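You operate a simulated robot arm through the tools that you are given. There is no shell and no other tool.

You are at the controls of a simulated robot arm. One attempt, no reset.

JOB
Show the results, tick PART CLEAN and each size marked OK with the blue pen, then put the pen back.
Fine: the pen goes back in its stand.
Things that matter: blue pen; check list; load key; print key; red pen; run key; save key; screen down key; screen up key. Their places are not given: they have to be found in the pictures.

The check looks at the end state, three seconds after you hand in, the way a careful person would. Anything else that was tipped, shoved, dropped, spilled or broken makes it a failure.

ROBOT AND FRAMES
A 6-joint arm with a fingered hand, fixed in place. Base frame: the origin is on the floor under the middle of its stand, x ahead of it, y to its left, z up; the work surface is at about z = 1080. Lengths are in mm, angles in degrees, forces in N, time in s.
With the tool pointing down near the work surface it reaches from about 100 to 640 mm from the base axis. Its first joint turns from -166.0 to 166.0 degrees. Payload 4 kg.
The TCP is the grasp point between the finger pads, 22 mm short of the fingertips. In the tool frame z runs along the fingers and y along their closing line. The gripper opens to 112 mm; its body begins 60 mm behind the TCP. The gripper is a hand of 4 fingers: y runs from the thumb to the fingers, the wrist lies at [0, 0, -218] in the tool frame, and closing takes about 1.5 s.
Orientation is that of the tool frame in the base frame, as [roll, pitch, yaw] about the fixed x, y, z axes, in that order (R = Rz(yaw) Ry(pitch) Rx(roll)). With the fingers straight down and closing along the base's y, the tool's x points along the base's -x, its y along +y and its z along -z.

CONTROLS
- The arm moves only by the tool servo_tool. Its argument "increments" is a list of rows, each a list of 7 numbers: the finger opening in mm, from 0 to 112, then the shift along the tool's x, y, z in units of 50 mm (1.0 is 50 mm), then the turn, a rotation vector about the tool's x, y, z in units of 4 degrees (1.0 is 4 degrees). In form: [[hand, tx, ty, tz, wx, wy, wz], ...]. A call has 1 to 20 rows; each row shifts and turns the commanded pose from where the row before left it, along the tool's axes as they then stand. A call with a number of a shift or a turn outside -1 to 1 is refused whole. Each row takes 0.2 s and may step no farther than 50 mm and 8.6 degrees from the row before; otherwise, or with a gripper value out of range, the whole call is refused. Where a pose cannot be reached the arm comes as near as it can. A force on the tool above 40 N (or 10 N above the force at the start of the call, whichever is more), or a blocked arm, ends the call early, and 0.2 s more pass. Each finger travels about 45 mm/s and halts on what it meets, pressing with about 30 N; the grip force reading is that of the motor and also rises with nothing between the fingers. The clock runs only during rows and for 0.2 s after the last one: add rows that do not move to give the fingers time. It gives the time, the measured TCP pose, the force on the tool (base axes), the opening and the grip force at its end, in the units of the frame above (readings bear some noise), with the torque about the TCP (base axes, N m) and any sound that the robot's microphone picked up.
- Cameras (640 x 400 px; columns grow to the right, rows downward): "scene" is fixed at [408.4, -486.1, 1701.3]; the picture's right is [1.00, -0.06, 0.00], its down [-0.05, -0.81, -0.59] and it looks along [0.04, 0.59, -0.81] (base axes); focal length 359 px, centre (320, 200). "wrist" rides on the gripper at [69, 4, -83] in the tool frame; the picture's right is [-0.06, 1.00, 0.00], its down [-0.76, -0.05, -0.64] and it looks along [-0.64, -0.04, 0.77] (tool axes); focal length 243 px, centre (320, 200).
- grab_frame(camera): a new picture of that camera. No time passes.
- preshape(shape): the hand has 4 fingers and takes this shape, open, in about a second: jaw (thumb against the fingers, like two jaws); tri (thumb and two fingers); tip (a fingertip pinch); poke (one finger out to press); point (the index stretched); flat (the hand flat); cup (the hand cupped); fist (a fist). The gripper value then closes the fingers along that shape, each until it touches; the sizes above hold for jaw. It gives what a move gives, with no picture.
- point_at(camera, pixels): for up to 12 pixels [column, row] of the newest picture of that camera ("zoom" is the newest enlarged one), the place [x, y, z] in the base frame of the surface seen there, good to about 2 mm, but the place of the scene camera against the robot may be out by one fixed shift of up to 25 mm in any direction. No time passes.
- zoom(camera, box): a new picture of the part [left, top, right, bottom] of that camera's present view, enlarged. No time passes.
- finish_job(): hands the job in; it is judged then, once.

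Unless the task says otherwise, let go and move clear before handing in.

The tools are called after "Call:" by a JSON object that holds its "api" and its "payload". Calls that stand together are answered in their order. servo_tool: Moves the arm, as the interface text tells. Its arguments: {"type":"object","properties":{"increments":{"type":"array"}},"required":["increments"]} The other tools are called the same way: preshape (shape) gives the hand a shape; grab_frame (camera) takes a picture; point_at (camera, pixels) gives the place of the surface under pixels of a picture; zoom (camera, box) takes an enlarged picture of a part of a camera's view; finish_job () hands the job in.

At the start:

```text
time_s: 0.0
position: [292.8, -143.9, 1395.7]
orientation: [179.9, 0.1, 179.9]
contact_force: [0.6, 0.1, 0.3]
wrist_torque: [0.0, 0.02, 0.02]
opening: 112.0
gripper_force: 0.0
shape: jaw
```

scene: 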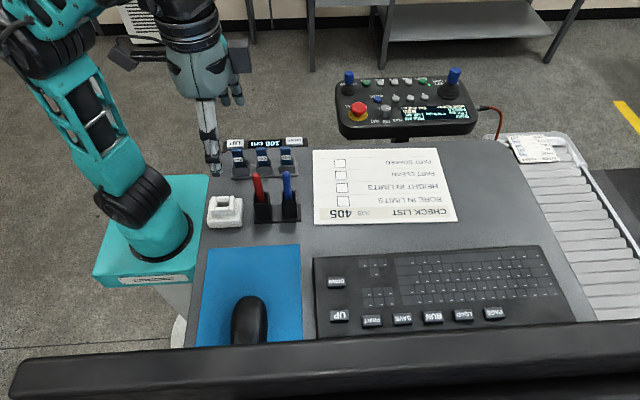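
wrist: 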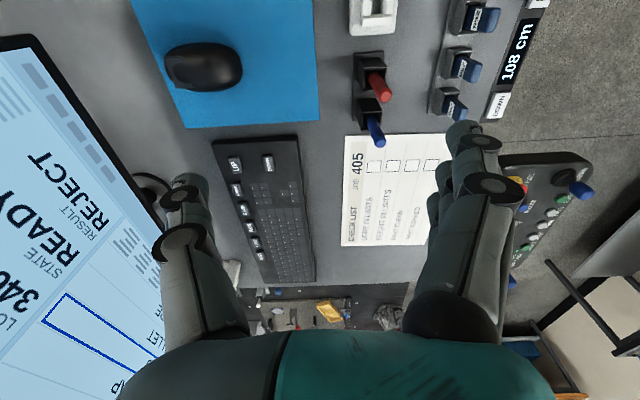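

The scene picture shows the check list (around 385,187), the two pens in a stand (255-290,205), a keyboard with labelled keys (330-500,315), and the wrist picture shows the screen at left. I'll zoom in on these for details.

Call:
{"api": "zoom", "payload": {"camera": "scene", "box": [300, 235, 580, 345]}}

Call:
{"api": "zoom", "payload": {"camera": "scene", "box": [300, 140, 470, 235]}}

Call:
{"api": "zoom", "payload": {"camera": "scene", "box": [190, 130, 320, 240]}}

Call:
{"api": "zoom", "payload": {"camera": "wrist", "box": [0, 30, 240, 400]}}

```text
2.29 times, centred on (440, 290) of scene
```

zoom: 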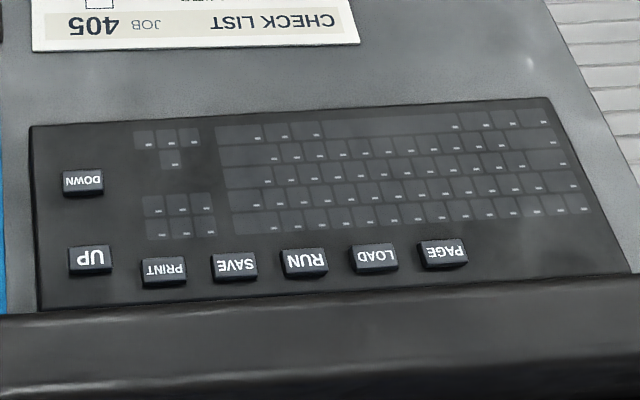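

```text
3.76 times, centred on (385, 188) of scene
```

zoom: 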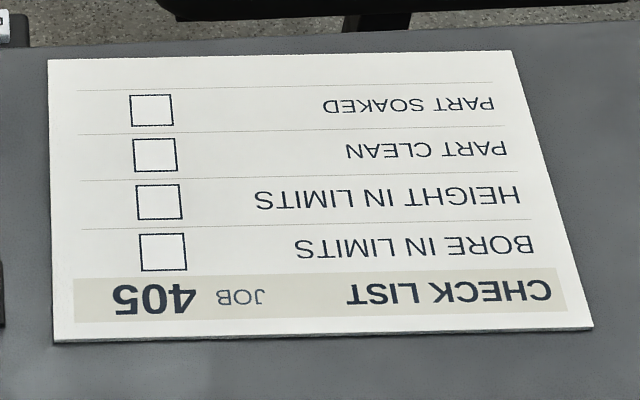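

```text
3.64 times, centred on (255, 185) of scene
```

zoom: 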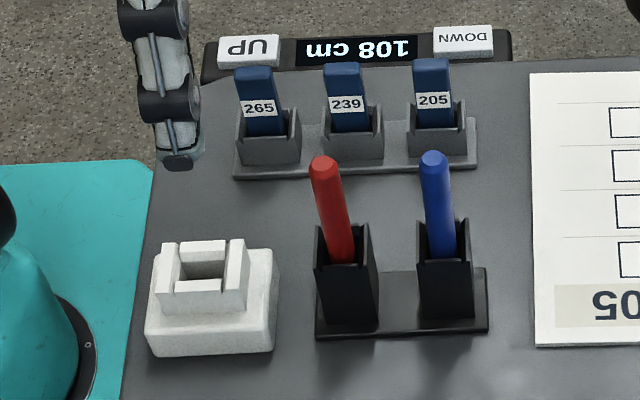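

```text
1.08 times, centred on (120, 215) of wrist (not enlarged: the box is as wide or as high as the picture)
```

zoom: 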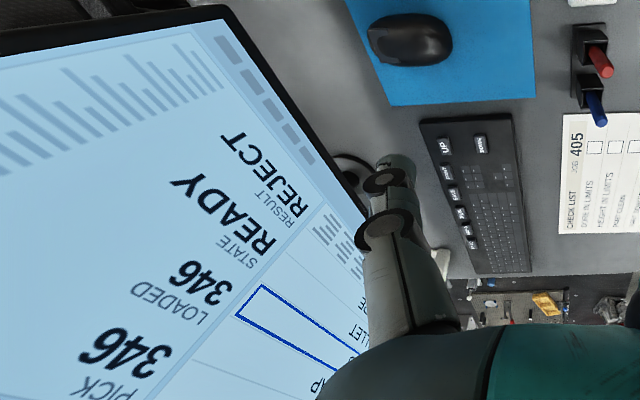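

The wrist view shows the screen at left (PICK 346, LOADED 346, STATE READY, RESULT REJECT); I want to measure places and then view the screen fully. Getting coordinates first.

Call:
{"api": "point_at", "payload": {"camera": "wrist", "pixels": [[20, 45], [150, 230], [10, 250], [80, 320], [235, 163], [268, 162], [376, 85], [372, 130], [376, 168], [433, 168], [370, 110], [320, 120]]}}

Call:
{"api": "point_at", "payload": {"camera": "scene", "pixels": [[339, 316], [371, 321], [402, 319], [432, 317], [463, 314], [494, 313], [335, 282], [287, 176], [288, 205], [340, 202], [340, 163], [600, 340]]}}

```text
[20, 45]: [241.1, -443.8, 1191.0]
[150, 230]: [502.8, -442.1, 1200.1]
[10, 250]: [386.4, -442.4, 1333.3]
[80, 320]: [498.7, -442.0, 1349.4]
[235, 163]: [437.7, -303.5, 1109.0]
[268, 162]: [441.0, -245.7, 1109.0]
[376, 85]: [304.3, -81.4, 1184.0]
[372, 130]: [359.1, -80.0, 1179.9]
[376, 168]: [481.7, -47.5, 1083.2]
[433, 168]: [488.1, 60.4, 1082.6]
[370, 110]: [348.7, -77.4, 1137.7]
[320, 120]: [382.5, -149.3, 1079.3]
```

```text
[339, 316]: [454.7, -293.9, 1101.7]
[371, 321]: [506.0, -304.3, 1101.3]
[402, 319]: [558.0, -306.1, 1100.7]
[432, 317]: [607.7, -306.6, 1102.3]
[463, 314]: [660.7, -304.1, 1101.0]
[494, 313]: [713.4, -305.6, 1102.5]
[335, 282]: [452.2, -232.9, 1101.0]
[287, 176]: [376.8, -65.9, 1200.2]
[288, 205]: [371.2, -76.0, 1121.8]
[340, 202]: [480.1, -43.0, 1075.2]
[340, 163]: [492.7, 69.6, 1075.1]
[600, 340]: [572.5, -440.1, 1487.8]
```

The screen lies in the plane y≈-442, x from ~240 up, z 1190–1490, and is only partly seen. I'll turn the hand about the vertical and tilt so the wrist camera faces the screen, staying well clear of it.

Call:
{"api": "servo_tool", "payload": {"increments": [[112, 0, 0, -0.08, 0, 0, 1], [112, 0, 0, -0.08, 0, 0, 1], [112, 0, 0, -0.08, 0, 0, 1], [112, 0, 0, -0.08, 0, 0, 1], [112, 0, 0, -0.08, 0, 0, 1], [112, 0, 0, -0.08, 0, 0, 1], [112, 0, 0, -0.08, 0, 0, 1], [112, 0, 0, -0.08, 0, 0, 1], [112, 0, 0, -0.08, 0, 0, 1], [112, 0, 0, -0.08, 0, 0, 1], [112, 0, 0, -0.08, 0, 0, 1], [112, 0, 0, -0.08, 0, 0, 1], [112, 0, 0, -0.08, 0, 0, 1], [112, 0, 0, -0.08, 0, 0, 1], [112, 0, 0, -0.08, 0, 0, 1]]}}

Call:
{"api": "servo_tool", "payload": {"increments": [[112, 0, 0.1, 0, 0, -1, 0], [112, 0, 0.1, 0, 0, -1, 0], [112, 0, 0.1, 0, 0, -1, 0], [112, 0, 0.1, 0, 0, -1, 0], [112, 0, 0.1, 0, 0, -1, 0], [112, 0, 0.1, 0, 0, -1, 0]]}}

Call:
{"api": "grab_frame", "payload": {"camera": "wrist"}}

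```text
time_s: 3.2
position: [288.5, -141.4, 1406.8]
orientation: [179.8, 0.3, 119.9]
contact_force: [-0.6, 0.0, -0.6]
wrist_torque: [0.03, 0.0, 0.0]
opening: 111.8
gripper_force: 0.1
shape: jaw
out of reach, approached as far as the arm can: row 4, 5, 6, 7, 8, 9, 10, 11, 12, 13, 14, 15
```

```text
time_s: 4.6
position: [313.3, -127.5, 1406.8]
orientation: [179.9, 24.0, 119.9]
contact_force: [0.5, -0.3, -0.7]
wrist_torque: [-0.02, 0.06, -0.03]
opening: 112.0
gripper_force: 0.1
shape: jaw
```

```text
taken
```

wrist: 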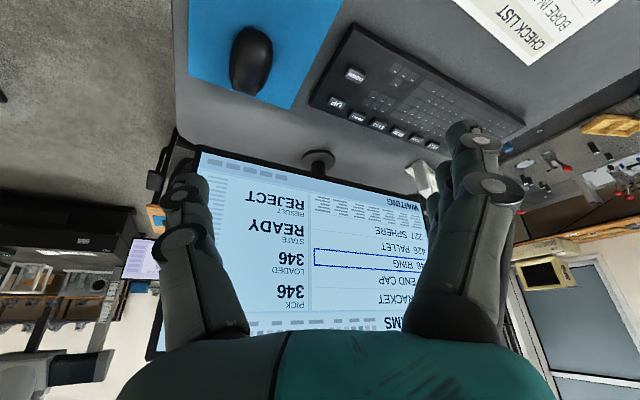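

The screen is a program list (…BRACKET, …END CAP, 346 RING, 426 PALLET, 221 SPHERE, status WAITING) but the fingers hide the numbers at right. I'll take the poke shape and shift sideways to see more.

Call:
{"api": "preshape", "payload": {"shape": "poke"}}

Call:
{"api": "servo_tool", "payload": {"increments": [[112, 0, 0.5, 0, 0, -1, 0], [112, 0, 0.5, 0, 0, -1, 0], [112, 0, 0.5, 0, 0, -1, 0], [112, 0, 0.2, 0, 0, 0, 0]]}}

Call:
{"api": "grab_frame", "payload": {"camera": "wrist"}}

```text
time_s: 5.5
position: [313.4, -127.7, 1406.9]
orientation: [180.0, 24.0, 120.0]
contact_force: [-0.8, 0.9, -0.3]
wrist_torque: [-0.03, -0.04, -0.02]
opening: 0.0
gripper_force: 0.0
shape: poke
```

```text
time_s: 6.5
position: [387.5, -96.8, 1418.0]
orientation: [179.5, 35.6, 120.0]
contact_force: [-0.3, -0.9, -0.4]
wrist_torque: [0.01, -0.05, 0.0]
opening: 0.0
gripper_force: 0.0
shape: poke
out of reach, approached as far as the arm can: row 3, 4
```

```text
taken
```

wrist: 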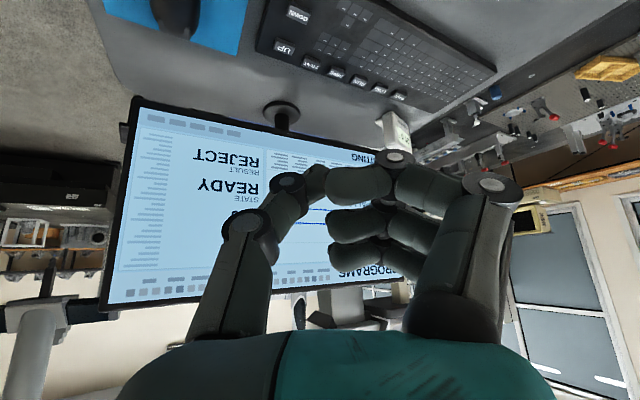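

The poke shape hides the middle of the screen, whereas the jaw shape left a gap at columns 250–410. I'll switch to jaw in this pose and look again.

Call:
{"api": "preshape", "payload": {"shape": "jaw"}}

Call:
{"api": "grab_frame", "payload": {"camera": "wrist"}}

Call:
{"api": "zoom", "payload": {"camera": "wrist", "box": [100, 90, 440, 310]}}

```text
time_s: 7.4
position: [387.1, -96.3, 1416.5]
orientation: [179.5, 35.5, 119.9]
contact_force: [-0.1, -0.2, -0.8]
wrist_torque: [0.0, 0.03, -0.02]
opening: 111.7
gripper_force: 0.1
shape: jaw
```

```text
taken
```

wrist: 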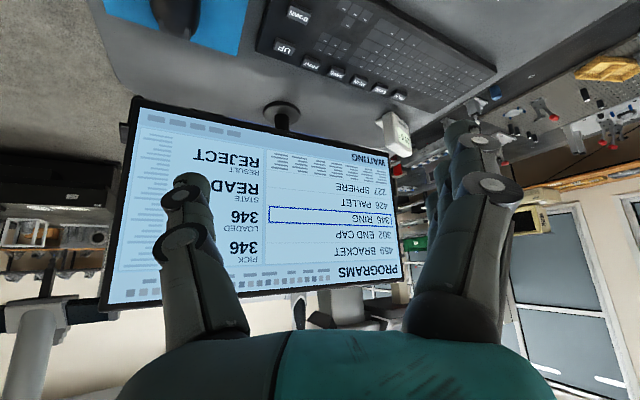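

```text
1.82 times, centred on (270, 200) of wrist
```

zoom: 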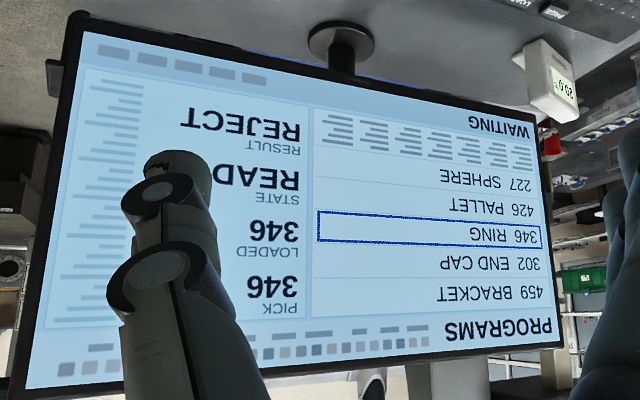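

The PROGRAMS page lists 459, 302, 346 (loaded), 426, 227; state READY, result REJECT, and a PAGE key exists which should bring up the results page. I'll locate the keys in the wrist picture, with PAGE near (398,97).

Call:
{"api": "zoom", "payload": {"camera": "wrist", "box": [250, 0, 450, 120]}}

Call:
{"api": "point_at", "payload": {"camera": "wrist", "pixels": [[285, 48], [298, 15], [310, 63], [336, 73], [358, 81], [379, 89], [398, 97], [130, 100], [398, 158], [105, 305], [400, 140], [282, 115]]}}

Call:
{"api": "zoom", "payload": {"camera": "scene", "box": [480, 120, 600, 180]}}

Call:
{"api": "zoom", "payload": {"camera": "scene", "box": [330, 60, 510, 145]}}

```text
3.20 times, centred on (350, 60) of wrist
```

zoom: 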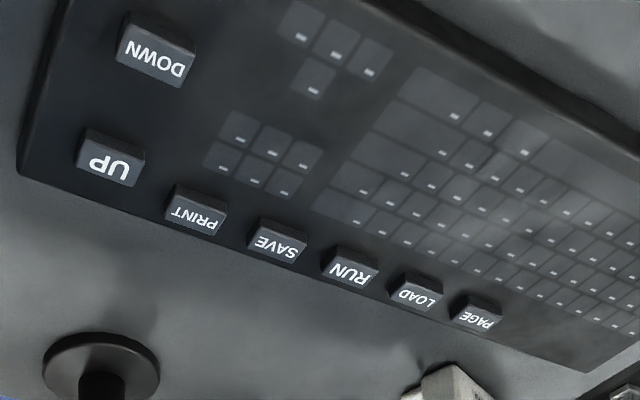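

```text
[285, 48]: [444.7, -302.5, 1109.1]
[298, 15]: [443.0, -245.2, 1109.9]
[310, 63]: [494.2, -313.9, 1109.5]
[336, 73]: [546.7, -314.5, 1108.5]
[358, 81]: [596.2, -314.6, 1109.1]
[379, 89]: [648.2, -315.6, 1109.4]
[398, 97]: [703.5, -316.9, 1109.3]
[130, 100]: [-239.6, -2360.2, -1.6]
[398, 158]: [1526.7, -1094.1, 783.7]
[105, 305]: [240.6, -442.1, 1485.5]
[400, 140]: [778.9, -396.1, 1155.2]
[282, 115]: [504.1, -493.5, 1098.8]
```

```text
5.33 times, centred on (540, 150) of scene
```

zoom: 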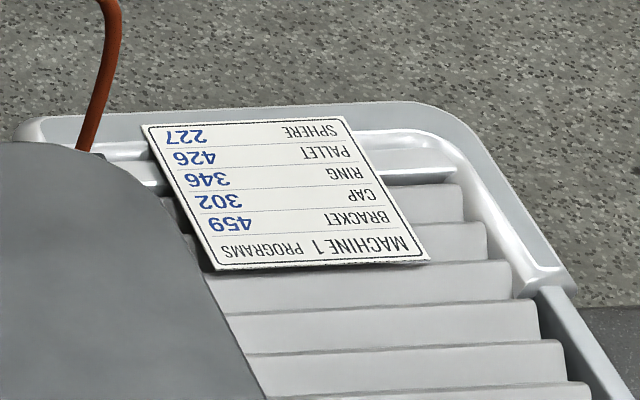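

```text
3.56 times, centred on (420, 102) of scene
```

zoom: 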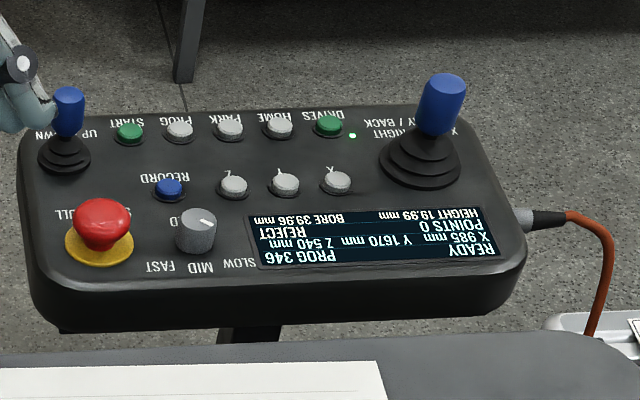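

All keys are now located in the robot frame: PAGE at about (703,-317,1109), far out, so a tilted, poking reach will be needed; the scene camera shift is about (+10,+9.5,-7). I'll turn the tool to face azimuth about -24° first.

Call:
{"api": "servo_tool", "payload": {"increments": [[112, 0, 0, 0, -0.58, 0, -0.81], [112, 0, 0, 0, -0.58, 0, -0.81], [112, 0, 0, 0, -0.58, 0, -0.81], [112, 0, 0, 0, -0.58, 0, -0.81], [112, 0, 0, 0, -0.58, 0, -0.81], [112, 0, 0, 0, -0.58, 0, -0.81], [112, 0, 0, 0, -0.58, 0, -0.81], [112, 0, 0, 0, -0.58, 0, -0.81], [112, 0, 0, 0, -0.58, 0, -0.81]]}}

Call:
{"api": "preshape", "payload": {"shape": "poke"}}

Call:
{"api": "grab_frame", "payload": {"camera": "wrist"}}

Call:
{"api": "grab_frame", "payload": {"camera": "scene"}}

```text
time_s: 9.4
position: [395.8, -94.4, 1445.2]
orientation: [-179.7, 35.8, 156.1]
contact_force: [0.6, -0.8, -0.6]
wrist_torque: [-0.01, 0.01, -0.02]
opening: 111.8
gripper_force: 0.0
shape: jaw
out of reach, approached as far as the arm can: row 1, 2, 3, 4, 5, 6
```

```text
time_s: 10.3
position: [396.2, -94.1, 1444.6]
orientation: [-179.8, 35.7, 155.9]
contact_force: [0.3, 0.5, 0.2]
wrist_torque: [0.0, -0.01, 0.03]
opening: 0.0
gripper_force: 0.0
shape: poke
```

```text
taken
```

wrist: 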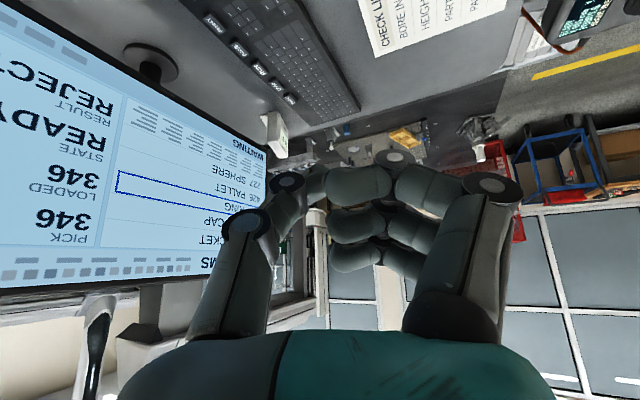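

```text
taken
```

scene: 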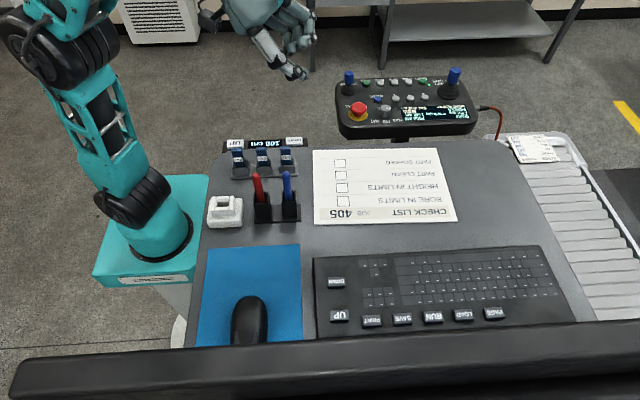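

The hand in the scene picture sits at (280,45) with the index finger reaching toward (300,75). I'll zoom to see where the poking fingertip is.

Call:
{"api": "zoom", "payload": {"camera": "scene", "box": [200, 0, 360, 100]}}

Call:
{"api": "zoom", "payload": {"camera": "wrist", "box": [180, 120, 540, 345]}}

Call:
{"api": "point_at", "payload": {"camera": "wrist", "pixels": [[286, 182], [320, 185], [350, 184], [395, 158], [430, 190], [485, 185], [350, 225], [352, 258], [310, 180], [330, 178], [250, 225], [405, 225]]}}

Call:
{"api": "point_at", "payload": {"camera": "scene", "pixels": [[304, 76], [297, 72], [288, 66], [313, 40], [300, 50], [270, 45], [310, 14]]}}

```text
4.00 times, centred on (280, 50) of scene
```

zoom: 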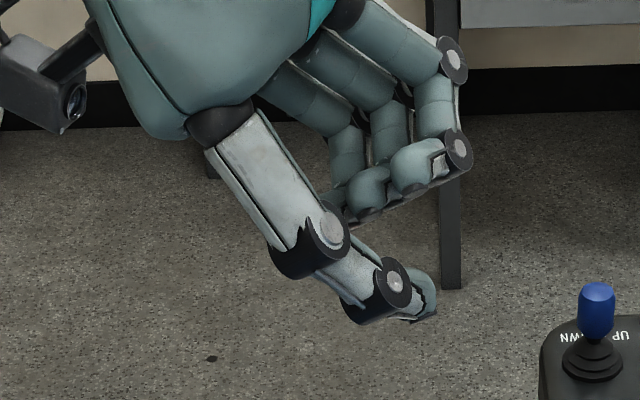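

```text
1.78 times, centred on (360, 232) of wrist
```

zoom: 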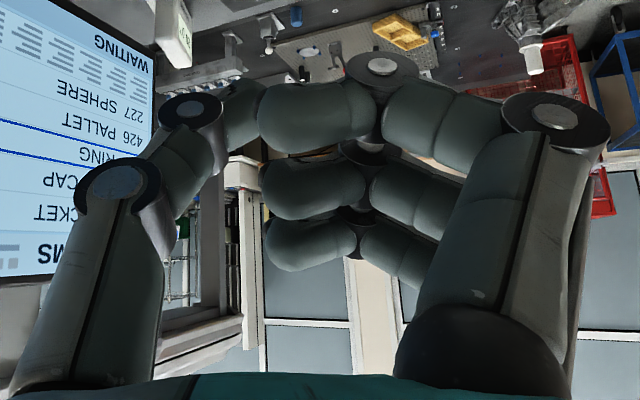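

```text
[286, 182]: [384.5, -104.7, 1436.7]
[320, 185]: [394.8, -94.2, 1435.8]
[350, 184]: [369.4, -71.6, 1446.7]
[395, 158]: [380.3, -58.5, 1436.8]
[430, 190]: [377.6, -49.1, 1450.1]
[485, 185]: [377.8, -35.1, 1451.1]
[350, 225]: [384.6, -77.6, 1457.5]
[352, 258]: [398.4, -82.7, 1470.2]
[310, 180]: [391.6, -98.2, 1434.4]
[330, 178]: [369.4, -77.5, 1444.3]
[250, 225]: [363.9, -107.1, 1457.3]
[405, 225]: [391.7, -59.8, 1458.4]
```

```text
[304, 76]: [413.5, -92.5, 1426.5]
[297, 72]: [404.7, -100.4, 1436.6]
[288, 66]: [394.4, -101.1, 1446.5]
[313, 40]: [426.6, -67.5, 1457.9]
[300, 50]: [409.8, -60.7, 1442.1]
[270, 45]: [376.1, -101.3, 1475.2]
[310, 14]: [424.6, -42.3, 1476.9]
```

In poke shape the thumb is the one sticking out, tip about 15 mm past the TCP near the axis. I'll compare with the point shape.

Call:
{"api": "preshape", "payload": {"shape": "point"}}

Call:
{"api": "grab_frame", "payload": {"camera": "wrist"}}

Call:
{"api": "zoom", "payload": {"camera": "scene", "box": [200, 0, 360, 100]}}

```text
time_s: 11.2
position: [395.9, -94.1, 1443.5]
orientation: [-179.8, 35.8, 156.0]
contact_force: [-0.1, 0.2, 0.2]
wrist_torque: [-0.02, 0.0, 0.0]
opening: 106.4
gripper_force: 0.1
shape: point
```

```text
taken
```

wrist: 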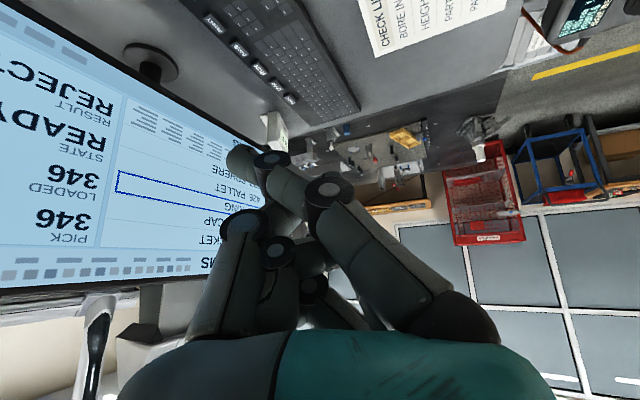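

```text
4.00 times, centred on (280, 50) of scene
```

zoom: 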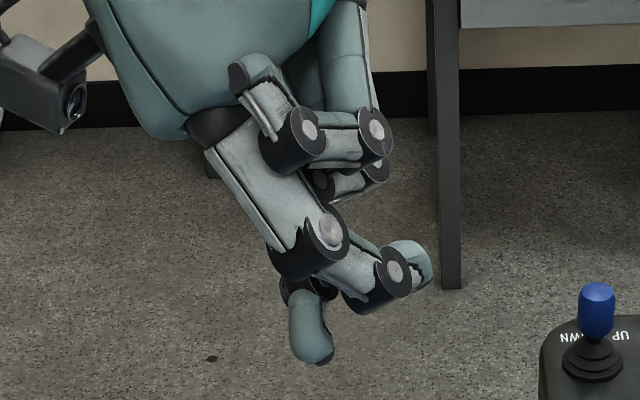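

The point shape seems possibly still moving (opening 106.4), with the index bent across the thumb. I'll give it a little time with no motion and look again.

Call:
{"api": "servo_tool", "payload": {"increments": [[112, 0, 0, 0, 0, 0, 0], [112, 0, 0, 0, 0, 0, 0], [112, 0, 0, 0, 0, 0, 0], [112, 0, 0, 0, 0, 0, 0]]}}

Call:
{"api": "grab_frame", "payload": {"camera": "wrist"}}

Call:
{"api": "zoom", "payload": {"camera": "scene", "box": [200, 0, 360, 100]}}

```text
time_s: 12.2
position: [396.1, -93.9, 1443.7]
orientation: [-179.8, 35.8, 156.0]
contact_force: [-0.9, 0.4, -0.2]
wrist_torque: [-0.01, 0.02, 0.03]
opening: 105.9
gripper_force: 0.1
shape: point
```

```text
taken
```

wrist: 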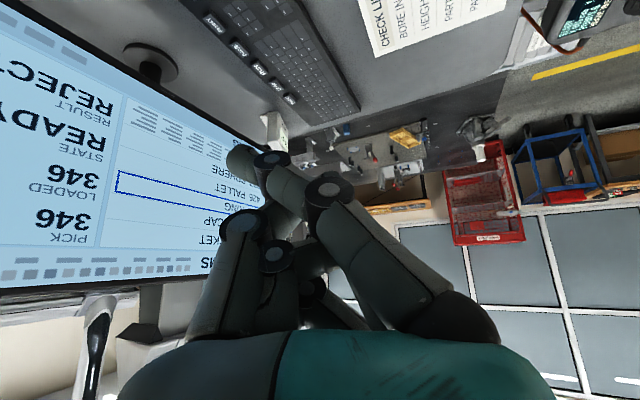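

```text
4.00 times, centred on (280, 50) of scene
```

zoom: 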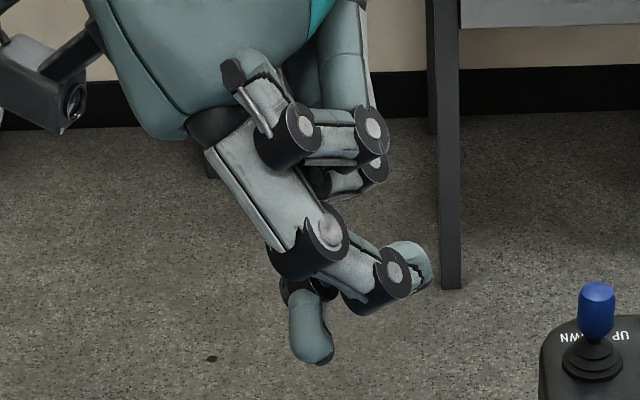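

Poke suits key pressing better (tip near the tool axis, curled fingers about 29 mm behind). I'll return to poke, tilt to 45° and begin moving out toward the PAGE key.

Call:
{"api": "preshape", "payload": {"shape": "poke"}}

Call:
{"api": "servo_tool", "payload": {"increments": [[112, 0, 0, 0.5, 0, -0.77, 0], [112, 0, 0, 0.5, 0, -0.77, 0], [112, 0, 0, 0.5, 0, -0.77, 0], [112, 0, 0, 0, 0, 0, 0]]}}

```text
time_s: 13.1
position: [395.2, -94.5, 1444.5]
orientation: [-179.8, 35.8, 155.9]
contact_force: [-0.2, -0.4, -0.3]
wrist_torque: [0.04, -0.05, -0.03]
opening: 0.0
gripper_force: 0.1
shape: poke
```

```text
time_s: 14.1
position: [468.0, -119.2, 1465.8]
orientation: [-179.7, 45.0, 156.0]
contact_force: [0.7, 0.2, 0.9]
wrist_torque: [-0.03, -0.01, 0.0]
opening: 0.1
gripper_force: 0.0
shape: poke
out of reach, approached as far as the arm can: row 1, 2, 3
```

The arm is at (468,-119,1466) with pitch 45°. I'll move half the way toward a hover above PAGE and check.

Call:
{"api": "servo_tool", "payload": {"increments": [[112, 0.03, -0.14, 0.7, 0, 0, 0], [112, 0.03, -0.14, 0.7, 0, 0, 0], [112, 0.03, -0.14, 0.7, 0, 0, 0], [112, 0.03, -0.14, 0.7, 0, 0, 0], [112, 0.03, -0.14, 0.7, 0, 0, 0], [112, 0.03, -0.14, 0.7, 0, 0, 0]]}}

Call:
{"api": "grab_frame", "payload": {"camera": "wrist"}}

Call:
{"api": "grab_frame", "payload": {"camera": "scene"}}

```text
time_s: 15.5
position: [578.7, -220.8, 1355.5]
orientation: [-180.0, 44.0, 156.2]
contact_force: [-0.5, 0.7, -0.4]
wrist_torque: [-0.01, 0.01, 0.02]
opening: 0.0
gripper_force: 0.1
shape: poke
out of reach, approached as far as the arm can: row 1, 2, 3, 4, 6
```

```text
taken
```

wrist: 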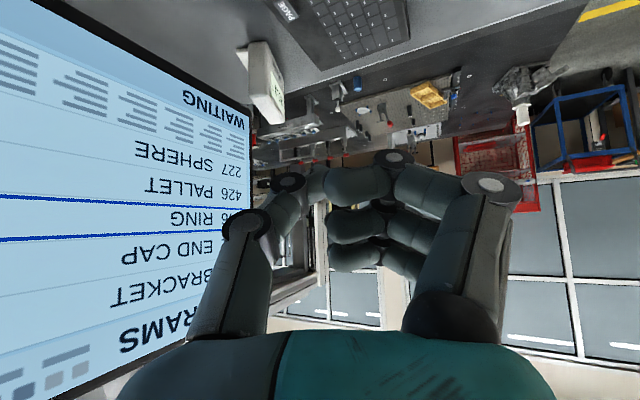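

```text
taken
```

scene: 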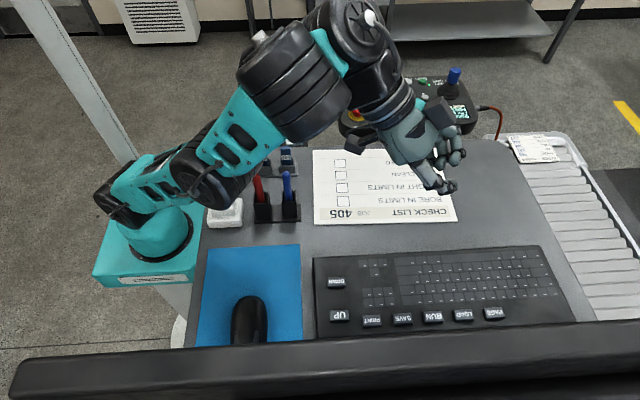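

Partway there at (579,-221,1356); PAGE is visible at (285,10) in the wrist picture. I'll continue down and out in a few rows and check that the arm's links keep clear of the pens.

Call:
{"api": "servo_tool", "payload": {"increments": [[112, 0.1, -0.096, 0.68, 0, 0, 0], [112, 0.1, -0.096, 0.68, 0, 0, 0], [112, 0.1, -0.096, 0.68, 0, 0, 0], [112, 0.1, -0.096, 0.68, 0, 0, 0]]}}

Call:
{"api": "grab_frame", "payload": {"camera": "wrist"}}

Call:
{"api": "grab_frame", "payload": {"camera": "scene"}}

```text
time_s: 16.5
position: [568.6, -265.7, 1343.1]
orientation: [179.8, 43.7, 156.0]
contact_force: [-0.9, -0.7, 0.4]
wrist_torque: [0.04, -0.01, 0.02]
opening: 0.0
gripper_force: 0.1
shape: poke
out of reach, approached as far as the arm can: row 1, 2, 3, 4
```

```text
taken
```

wrist: 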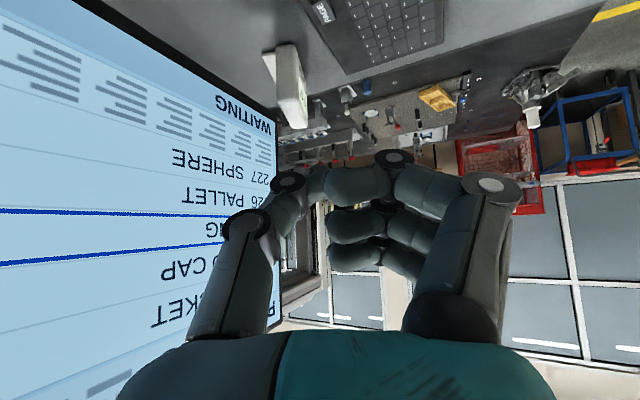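

```text
taken
```

scene: 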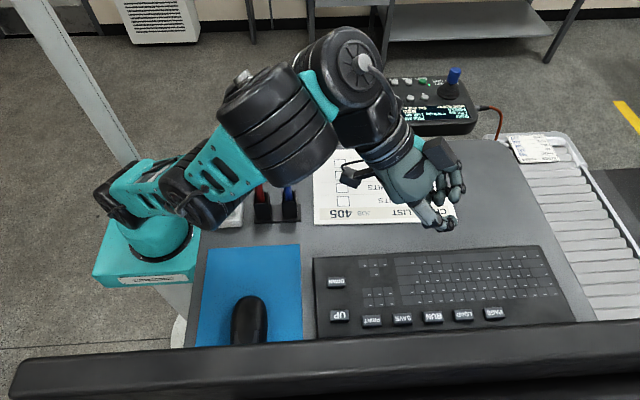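

The arm is near full stretch here (the sphere about a shoulder at z≈1055 limits it), and at a large tilt the camera on the underside would sit low. I'll look at the flat and tip shapes as longer, slimmer pressing shapes before choosing.

Call:
{"api": "preshape", "payload": {"shape": "flat"}}

Call:
{"api": "grab_frame", "payload": {"camera": "wrist"}}

Call:
{"api": "zoom", "payload": {"camera": "scene", "box": [320, 100, 520, 250]}}

Call:
{"api": "preshape", "payload": {"shape": "tip"}}

Call:
{"api": "grab_frame", "payload": {"camera": "wrist"}}

Call:
{"api": "zoom", "payload": {"camera": "scene", "box": [320, 100, 520, 250]}}

```text
time_s: 17.4
position: [568.9, -265.5, 1342.1]
orientation: [179.8, 43.6, 156.1]
contact_force: [0.6, 0.6, 0.7]
wrist_torque: [-0.01, 0.0, 0.01]
opening: 105.8
gripper_force: 0.0
shape: flat
```

```text
taken
```

wrist: 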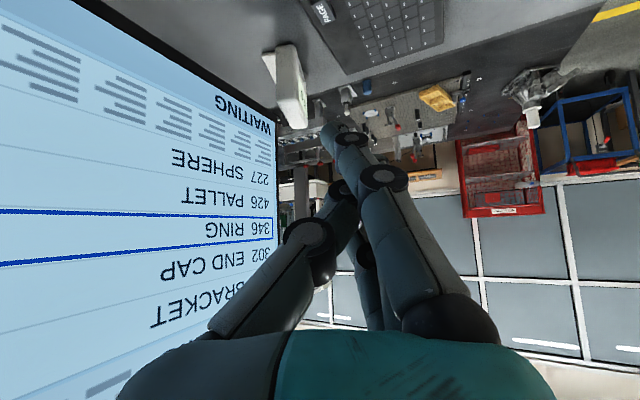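

```text
2.67 times, centred on (420, 175) of scene
```

zoom: 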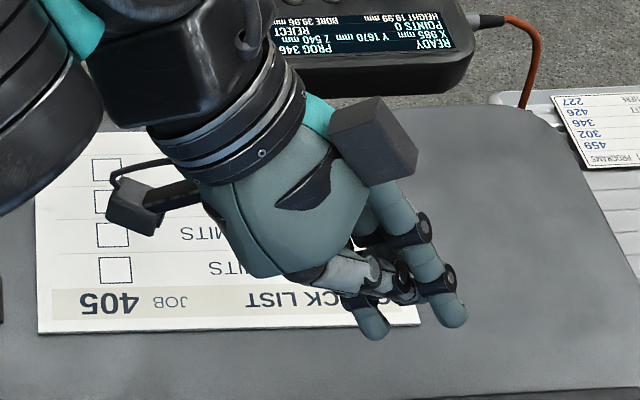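

```text
time_s: 18.3
position: [569.4, -267.0, 1343.9]
orientation: [179.8, 43.6, 155.9]
contact_force: [-0.3, 0.0, 0.1]
wrist_torque: [0.06, -0.03, 0.01]
opening: 112.3
gripper_force: 0.1
shape: tip
```

```text
taken
```

wrist: 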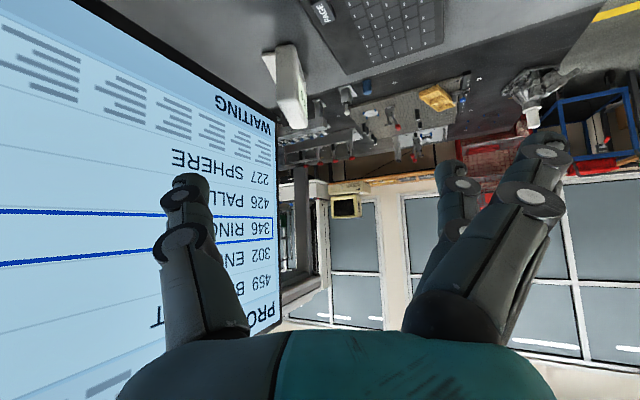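

```text
2.67 times, centred on (420, 175) of scene
```

zoom: 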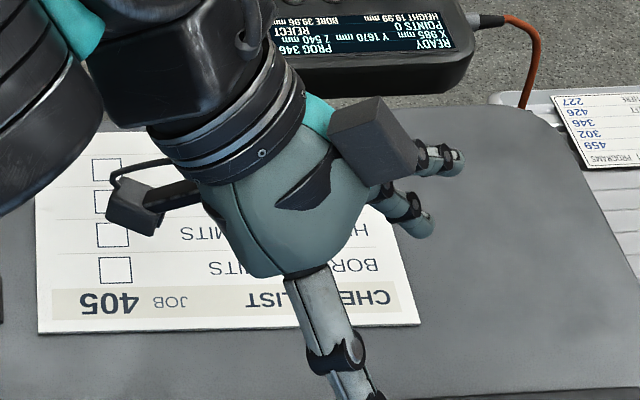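

The flat shape gives the longest finger (tip ≈ 38 mm past the TCP), which keeps the camera and palm higher. Before going lower I'll measure where the arm's links run relative to the pens.

Call:
{"api": "preshape", "payload": {"shape": "flat"}}

Call:
{"api": "grab_frame", "payload": {"camera": "scene"}}

Call:
{"api": "point_at", "payload": {"camera": "scene", "pixels": [[130, 190], [115, 200], [165, 185], [200, 200], [215, 170], [250, 90], [280, 120], [300, 160], [350, 55], [370, 120], [210, 218], [230, 200]]}}

Call:
{"api": "point_at", "payload": {"camera": "wrist", "pixels": [[325, 130], [328, 124], [335, 135], [320, 10]]}}

```text
time_s: 19.2
position: [568.2, -266.9, 1343.9]
orientation: [179.7, 43.6, 155.9]
contact_force: [-0.1, 0.5, 0.4]
wrist_torque: [0.01, 0.02, 0.0]
opening: 0.3
gripper_force: 0.0
shape: flat
```

```text
taken
```

scene: 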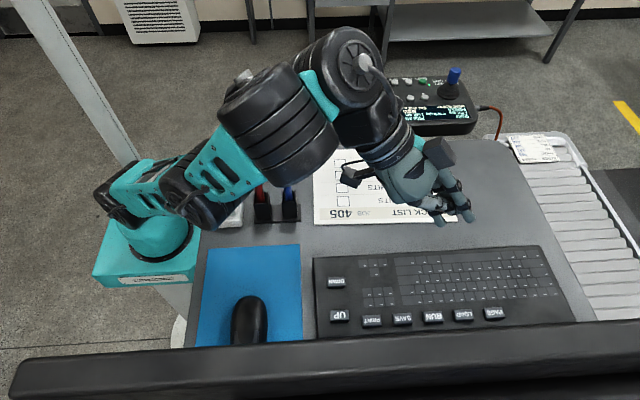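

```text
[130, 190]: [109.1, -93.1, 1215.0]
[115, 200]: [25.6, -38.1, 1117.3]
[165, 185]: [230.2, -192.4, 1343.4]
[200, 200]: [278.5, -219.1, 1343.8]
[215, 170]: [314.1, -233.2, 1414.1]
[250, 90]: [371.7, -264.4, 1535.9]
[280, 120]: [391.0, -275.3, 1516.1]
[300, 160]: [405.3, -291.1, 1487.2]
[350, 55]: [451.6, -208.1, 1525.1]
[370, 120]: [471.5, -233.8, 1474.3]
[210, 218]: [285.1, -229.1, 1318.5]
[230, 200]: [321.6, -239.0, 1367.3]
```

```text
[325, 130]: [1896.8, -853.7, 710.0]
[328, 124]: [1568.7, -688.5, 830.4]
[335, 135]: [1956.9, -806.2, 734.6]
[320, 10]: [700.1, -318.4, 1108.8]
```

The links pass at y≈-190 to -290, well to the side of the pens (y≈-78), so lowering is safe for the pens. I'll look at the flat fingertips now.

Call:
{"api": "grab_frame", "payload": {"camera": "wrist"}}

Call:
{"api": "zoom", "payload": {"camera": "scene", "box": [320, 100, 520, 250]}}

Call:
{"api": "point_at", "payload": {"camera": "wrist", "pixels": [[325, 130], [328, 126], [335, 135], [320, 10], [345, 145], [385, 180]]}}

Call:
{"api": "point_at", "payload": {"camera": "scene", "pixels": [[439, 222], [436, 220], [469, 219], [466, 215], [441, 223]]}}

```text
taken
```

wrist: 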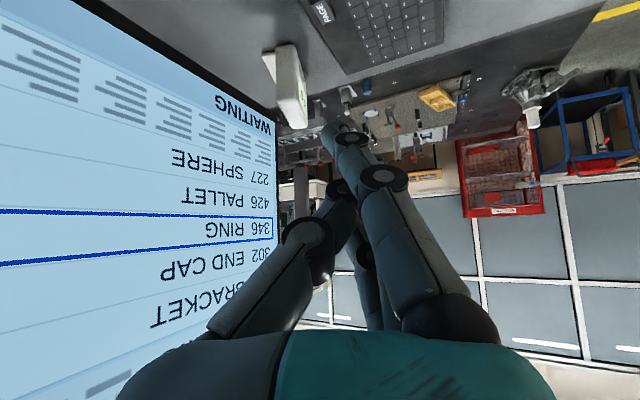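

```text
2.67 times, centred on (420, 175) of scene
```

zoom: 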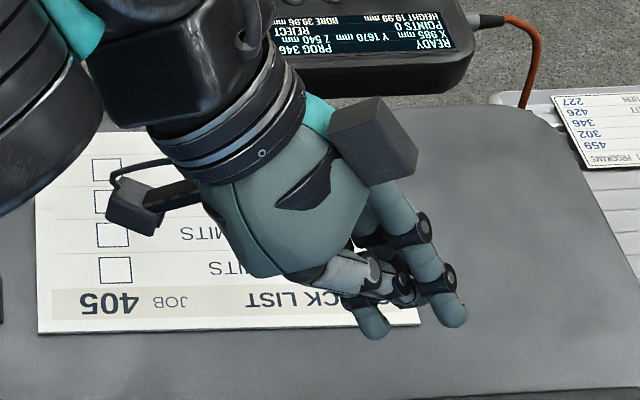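

```text
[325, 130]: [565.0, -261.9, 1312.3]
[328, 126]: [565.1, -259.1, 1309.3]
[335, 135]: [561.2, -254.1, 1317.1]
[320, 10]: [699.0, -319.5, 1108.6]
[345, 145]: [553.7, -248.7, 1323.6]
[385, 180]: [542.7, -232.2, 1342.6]
```

```text
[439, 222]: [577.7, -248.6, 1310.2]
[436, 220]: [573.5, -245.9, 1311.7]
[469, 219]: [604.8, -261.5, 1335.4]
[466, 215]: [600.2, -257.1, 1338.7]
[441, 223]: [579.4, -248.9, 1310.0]
```

Index tip sits about (27,5,22) in the tool frame, so it will be the lowest point when tilted, with the camera about 35 mm higher. I'll go straight down about 140 mm first to get inside the reach sphere, then tilt a bit more.

Call:
{"api": "servo_tool", "payload": {"increments": [[112, 0.483, 0, 0.507, 0, 0, 0], [112, 0.483, 0, 0.507, 0, 0, 0], [112, 0.483, 0, 0.507, 0, 0, 0], [112, 0.483, 0, 0.507, 0, 0, 0], [112, 0, 0, 0, 0, -0.8, 0], [112, 0, 0, 0, 0, -0.8, 0]]}}

Call:
{"api": "grab_frame", "payload": {"camera": "scene"}}

Call:
{"api": "grab_frame", "payload": {"camera": "wrist"}}

```text
time_s: 20.6
position: [561.3, -291.5, 1337.6]
orientation: [179.7, 43.6, 156.0]
contact_force: [-0.7, -1.2, 1.0]
wrist_torque: [0.0, 0.02, 0.01]
opening: 0.0
gripper_force: 0.2
shape: flat
out of reach, approached as far as the arm can: row 1, 2, 3, 4, 5, 6
```

```text
taken
```

scene: 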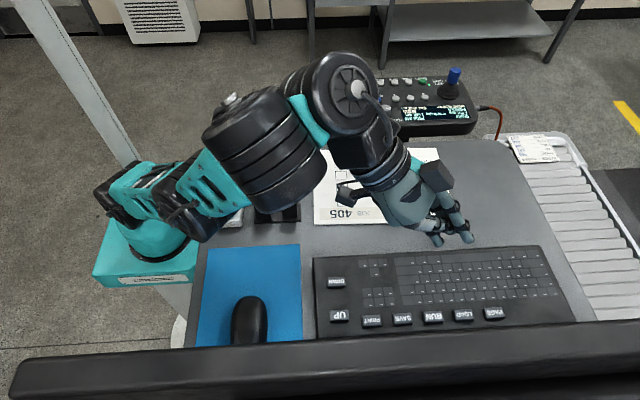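

```text
taken
```

wrist: 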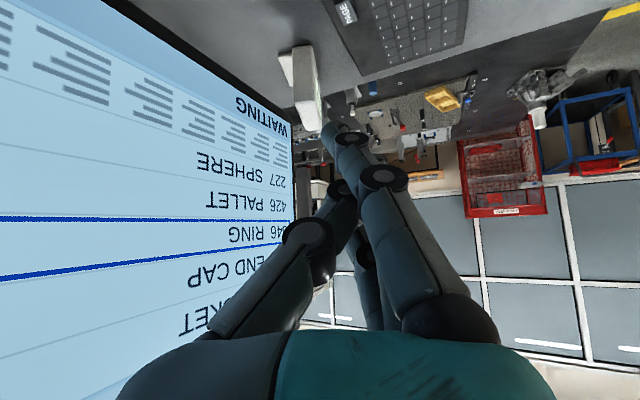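

The arm would not go down from here: positions A–H all sit at one stretch radius, so some joint limit is binding. I'll look closely at the arm's posture to understand which.

Call:
{"api": "zoom", "payload": {"camera": "scene", "box": [80, 30, 480, 280]}}

Call:
{"api": "point_at", "payload": {"camera": "scene", "pixels": [[115, 200], [130, 185], [150, 170], [160, 210], [190, 225], [185, 200], [210, 180], [235, 100], [265, 200], [270, 140], [310, 115], [350, 85]]}}

```text
1.60 times, centred on (280, 155) of scene
```

zoom: 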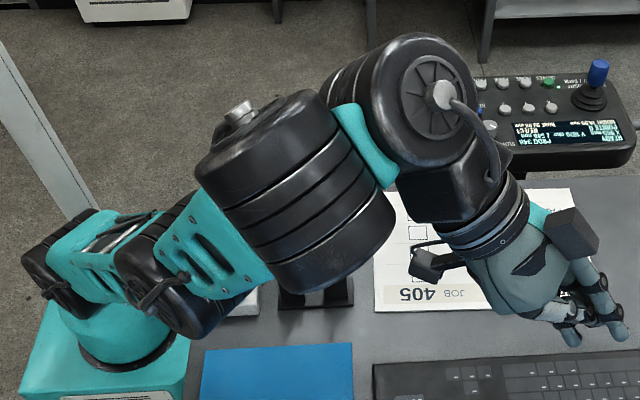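

```text
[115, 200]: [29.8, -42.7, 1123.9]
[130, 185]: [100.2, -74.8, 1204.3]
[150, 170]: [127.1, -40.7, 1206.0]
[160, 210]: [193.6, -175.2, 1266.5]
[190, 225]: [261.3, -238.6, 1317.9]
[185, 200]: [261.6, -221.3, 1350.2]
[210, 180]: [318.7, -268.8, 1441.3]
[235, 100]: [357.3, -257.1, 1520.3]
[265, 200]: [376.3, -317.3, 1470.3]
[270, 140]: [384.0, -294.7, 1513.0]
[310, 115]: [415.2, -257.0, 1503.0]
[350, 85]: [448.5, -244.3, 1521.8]
```

The upper arm is low and the forearm steep, i.e. the arm straightened out and is held by a joint limit because of the early outward tilt. I'll bring it back: reduce the tilt while retracting to a tool-down pose over the desk, then look at the posture.

Call:
{"api": "servo_tool", "payload": {"increments": [[112, 0.4, 0.08, -0.24, 0, 1, 0], [112, 0.42, 0.08, -0.21, 0, 1, 0], [112, 0.43, 0.08, -0.18, 0, 1, 0], [112, 0.44, 0.08, -0.15, 0, 1, 0], [112, 0.45, 0.08, -0.12, 0, 1, 0], [112, 0.46, 0.08, -0.09, 0, 1, 0], [112, 0.46, 0.08, -0.05, 0, 1, 0], [112, 0.47, 0.08, -0.02, 0, 1, 0], [112, 0.47, 0.08, 0.01, 0, 1, 0], [112, 0.47, 0.08, 0.04, 0, 1, 0], [112, 0.46, 0.08, 0.08, 0, 1, 0]]}}

Call:
{"api": "grab_frame", "payload": {"camera": "scene"}}

```text
time_s: 23.0
position: [363.6, -160.5, 1290.7]
orientation: [179.7, -0.5, 156.5]
contact_force: [0.0, 1.3, -0.6]
wrist_torque: [-0.01, 0.02, 0.03]
opening: 0.1
gripper_force: 0.0
shape: flat
out of reach, approached as far as the arm can: row 1, 2, 10
```

```text
taken
```

scene: 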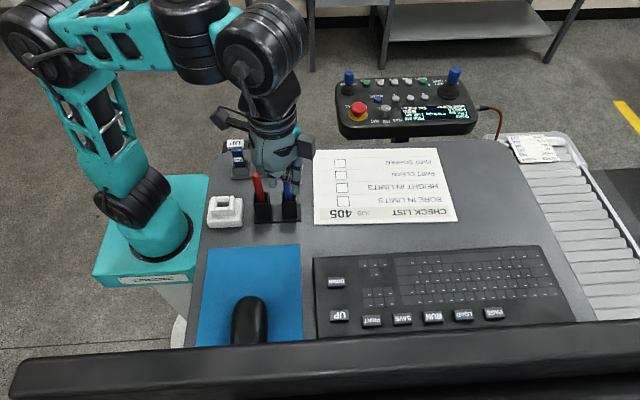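

Now the arm is in a clear elbow-up posture, tool down at (364,-161,1291). I'll measure its joints to model the kinematics.

Call:
{"api": "point_at", "payload": {"camera": "scene", "pixels": [[40, 60], [25, 40], [85, 130], [125, 200], [150, 190], [110, 50], [185, 25], [200, 70], [245, 55], [265, 110], [275, 145], [235, 5]]}}

Call:
{"api": "zoom", "payload": {"camera": "scene", "box": [0, 0, 330, 260]}}

```text
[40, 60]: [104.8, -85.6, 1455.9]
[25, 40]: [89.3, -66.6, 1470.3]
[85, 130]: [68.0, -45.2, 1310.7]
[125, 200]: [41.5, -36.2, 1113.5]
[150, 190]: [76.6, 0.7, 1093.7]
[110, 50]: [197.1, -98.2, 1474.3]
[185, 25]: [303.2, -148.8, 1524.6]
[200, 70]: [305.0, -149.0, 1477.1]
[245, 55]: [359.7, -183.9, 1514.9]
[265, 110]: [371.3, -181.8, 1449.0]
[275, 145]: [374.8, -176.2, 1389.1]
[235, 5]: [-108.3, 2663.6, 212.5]
```

```text
1.54 times, centred on (165, 130) of scene
```

zoom: 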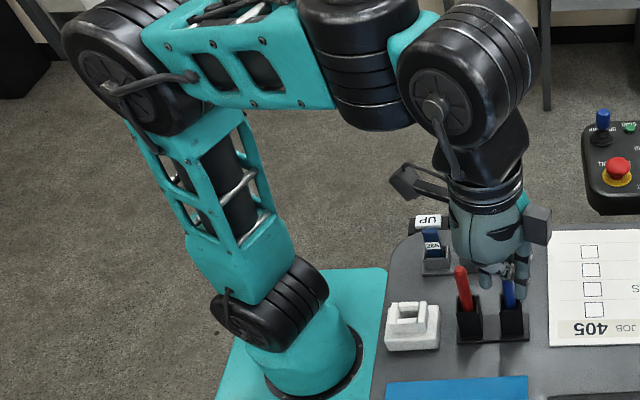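

This arm has its fourth joint's axis perpendicular to the forearm, and the tool was lying parallel to it (a wrist singularity). I'll test in this open region whether the tool can tilt outward through that angle by swinging about the wrist only.

Call:
{"api": "servo_tool", "payload": {"increments": [[112, -0.304, 0, 0.01, 0, -1, 0], [112, -0.304, 0, 0.01, 0, -1, 0], [112, -0.304, 0, 0.01, 0, -1, 0], [112, -0.304, 0, 0.01, 0, -1, 0], [112, -0.304, 0, 0.01, 0, -1, 0], [112, -0.304, 0, 0.01, 0, -1, 0]]}}

Call:
{"api": "grab_frame", "payload": {"camera": "scene"}}

```text
time_s: 24.4
position: [433.3, -256.8, 1338.6]
orientation: [179.8, 23.3, 156.2]
contact_force: [0.5, 0.0, -0.3]
wrist_torque: [0.0, 0.0, -0.01]
opening: 0.0
gripper_force: 0.0
shape: flat
out of reach, approached as far as the arm can: row 2, 3, 4, 5, 6
```

```text
taken
```

scene: 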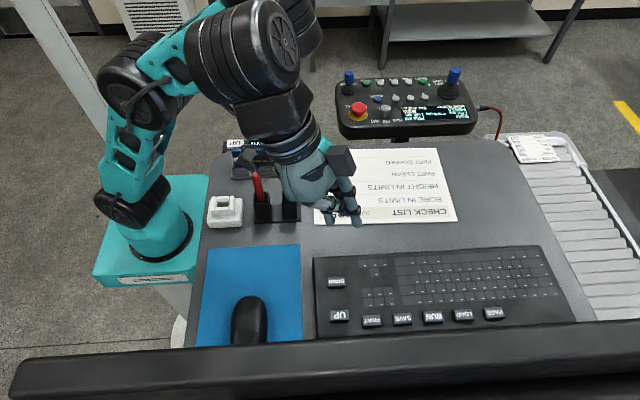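

Tilting outward past about 4–8° is refused at this reach and the wrist swung sideways instead, so the wrist-bend joint has a limit near there. I'll measure the posture again to understand the geometry before choosing how to reach the far keys.

Call:
{"api": "zoom", "payload": {"camera": "scene", "box": [80, 0, 400, 240]}}

Call:
{"api": "point_at", "payload": {"camera": "scene", "pixels": [[130, 90], [115, 95], [140, 190], [175, 55], [210, 20], [220, 60], [285, 35], [250, 95], [305, 30], [310, 10], [290, 150], [340, 160]]}}

```text
1.67 times, centred on (240, 120) of scene
```

zoom: 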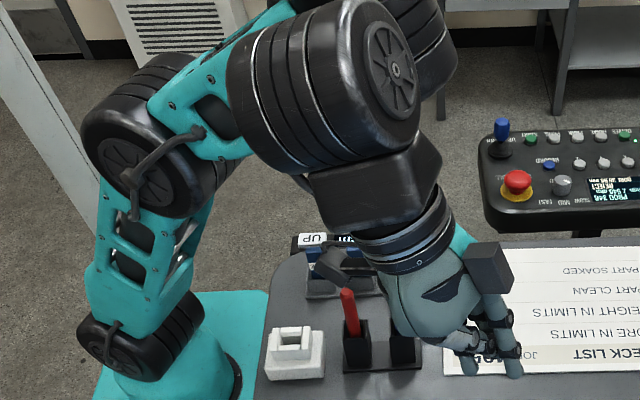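

```text
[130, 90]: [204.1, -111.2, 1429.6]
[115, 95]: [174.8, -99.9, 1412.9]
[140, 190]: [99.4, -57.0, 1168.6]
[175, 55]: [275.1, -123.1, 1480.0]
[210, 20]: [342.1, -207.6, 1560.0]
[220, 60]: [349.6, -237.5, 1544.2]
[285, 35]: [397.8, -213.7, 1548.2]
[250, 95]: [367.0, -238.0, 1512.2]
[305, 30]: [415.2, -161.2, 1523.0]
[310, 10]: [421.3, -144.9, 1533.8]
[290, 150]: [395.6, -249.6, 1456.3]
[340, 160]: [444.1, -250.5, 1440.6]
```

The measurements fit an arm whose fourth joint swings the wrist sideways whenever the tool gets parallel to that joint's axis, which is what happened. I'll tilt the tool inward first so the wrist straightens out, then try crossing exactly in the arm's plane.

Call:
{"api": "servo_tool", "payload": {"increments": [[112, 0.3, 0.114, -0.04, 0, 1, 0], [112, 0.3, 0.114, -0.02, 0, 1, 0], [112, 0.3, 0.114, 0, 0, 1, 0], [112, 0.3, 0.114, 0.02, 0, 1, 0], [112, 0.3, 0.114, 0.04, 0, 1, 0], [112, 0.29, 0.114, 0.06, 0, 1, 0], [112, 0.29, 0.114, 0.08, 0, 1, 0], [112, 0.28, 0.114, 0.1, 0, 1, 0], [112, 0.27, 0.114, 0.12, 0, 1, 0], [112, 0.27, 0.114, 0.14, 0, 1, 0], [112, 0.25, 0.114, 0.16, 0, 0.9, 0]]}}

Call:
{"api": "grab_frame", "payload": {"camera": "scene"}}

```text
time_s: 26.8
position: [314.6, -134.4, 1294.1]
orientation: [179.8, -20.1, 156.4]
contact_force: [-0.3, 1.0, -0.6]
wrist_torque: [0.03, 0.03, 0.02]
opening: 0.1
gripper_force: 0.0
shape: flat
```

```text
taken
```

scene: 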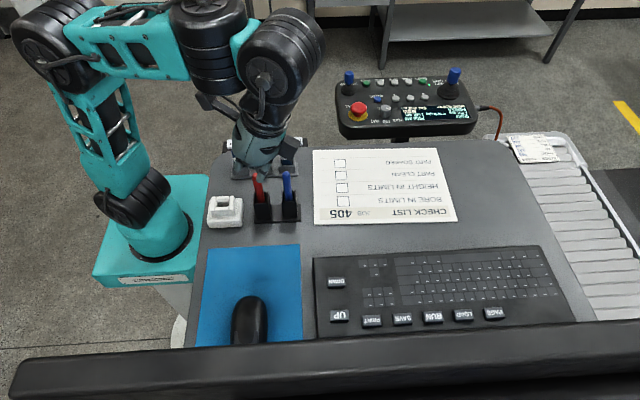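

That pose was reached cleanly, with the wrist straight and in the arm's plane. Now I'll swing outward about the wrist in that plane and see if it crosses.

Call:
{"api": "servo_tool", "payload": {"increments": [[112, -0.304, 0, 0.01, 0, -1, 0], [112, -0.304, 0, 0.01, 0, -1, 0], [112, -0.304, 0, 0.01, 0, -1, 0], [112, -0.304, 0, 0.01, 0, -1, 0], [112, -0.304, 0, 0.01, 0, -1, 0], [112, -0.304, 0, 0.01, 0, -1, 0], [112, -0.304, 0, 0.01, 0, -1, 0], [112, -0.304, 0, 0.01, 0, -1, 0], [112, -0.304, 0, 0.01, 0, -1, 0]]}}

Call:
{"api": "grab_frame", "payload": {"camera": "scene"}}

```text
time_s: 28.8
position: [425.0, -242.3, 1302.8]
orientation: [179.8, 15.9, 156.2]
contact_force: [-0.3, -0.7, 0.3]
wrist_torque: [0.01, 0.01, -0.01]
opening: 0.3
gripper_force: 0.1
shape: flat
out of reach, approached as far as the arm can: row 6, 7, 8, 9
```

```text
taken
```

scene: 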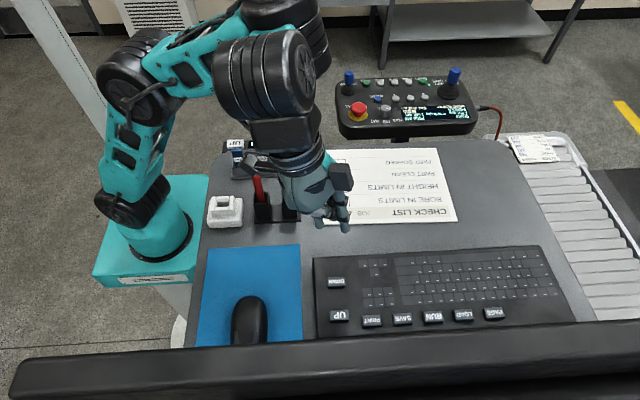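

The swing was refused from about 0–4° again, with the wrist swinging aside. I'll look closely at the wrist mechanism in this posture.

Call:
{"api": "zoom", "payload": {"camera": "scene", "box": [90, 0, 370, 175]}}

Call:
{"api": "point_at", "payload": {"camera": "scene", "pixels": [[125, 90], [150, 65], [200, 60], [235, 25], [280, 10], [310, 30], [320, 60], [225, 75], [260, 80], [305, 75], [280, 130], [120, 205]]}}

```text
2.29 times, centred on (230, 88) of scene
```

zoom: 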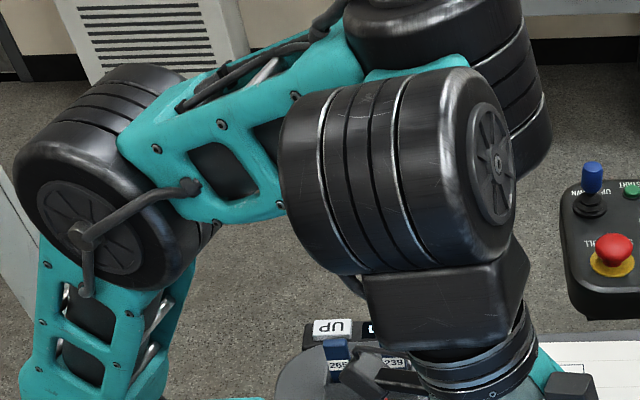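

```text
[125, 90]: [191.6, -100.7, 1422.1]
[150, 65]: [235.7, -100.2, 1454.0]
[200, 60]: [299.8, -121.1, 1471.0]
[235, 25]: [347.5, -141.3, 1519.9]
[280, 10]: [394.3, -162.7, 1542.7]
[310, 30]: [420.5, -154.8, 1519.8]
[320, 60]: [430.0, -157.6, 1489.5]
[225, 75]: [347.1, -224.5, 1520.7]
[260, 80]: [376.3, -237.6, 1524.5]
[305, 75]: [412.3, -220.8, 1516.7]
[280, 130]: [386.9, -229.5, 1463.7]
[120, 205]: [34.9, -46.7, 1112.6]
```

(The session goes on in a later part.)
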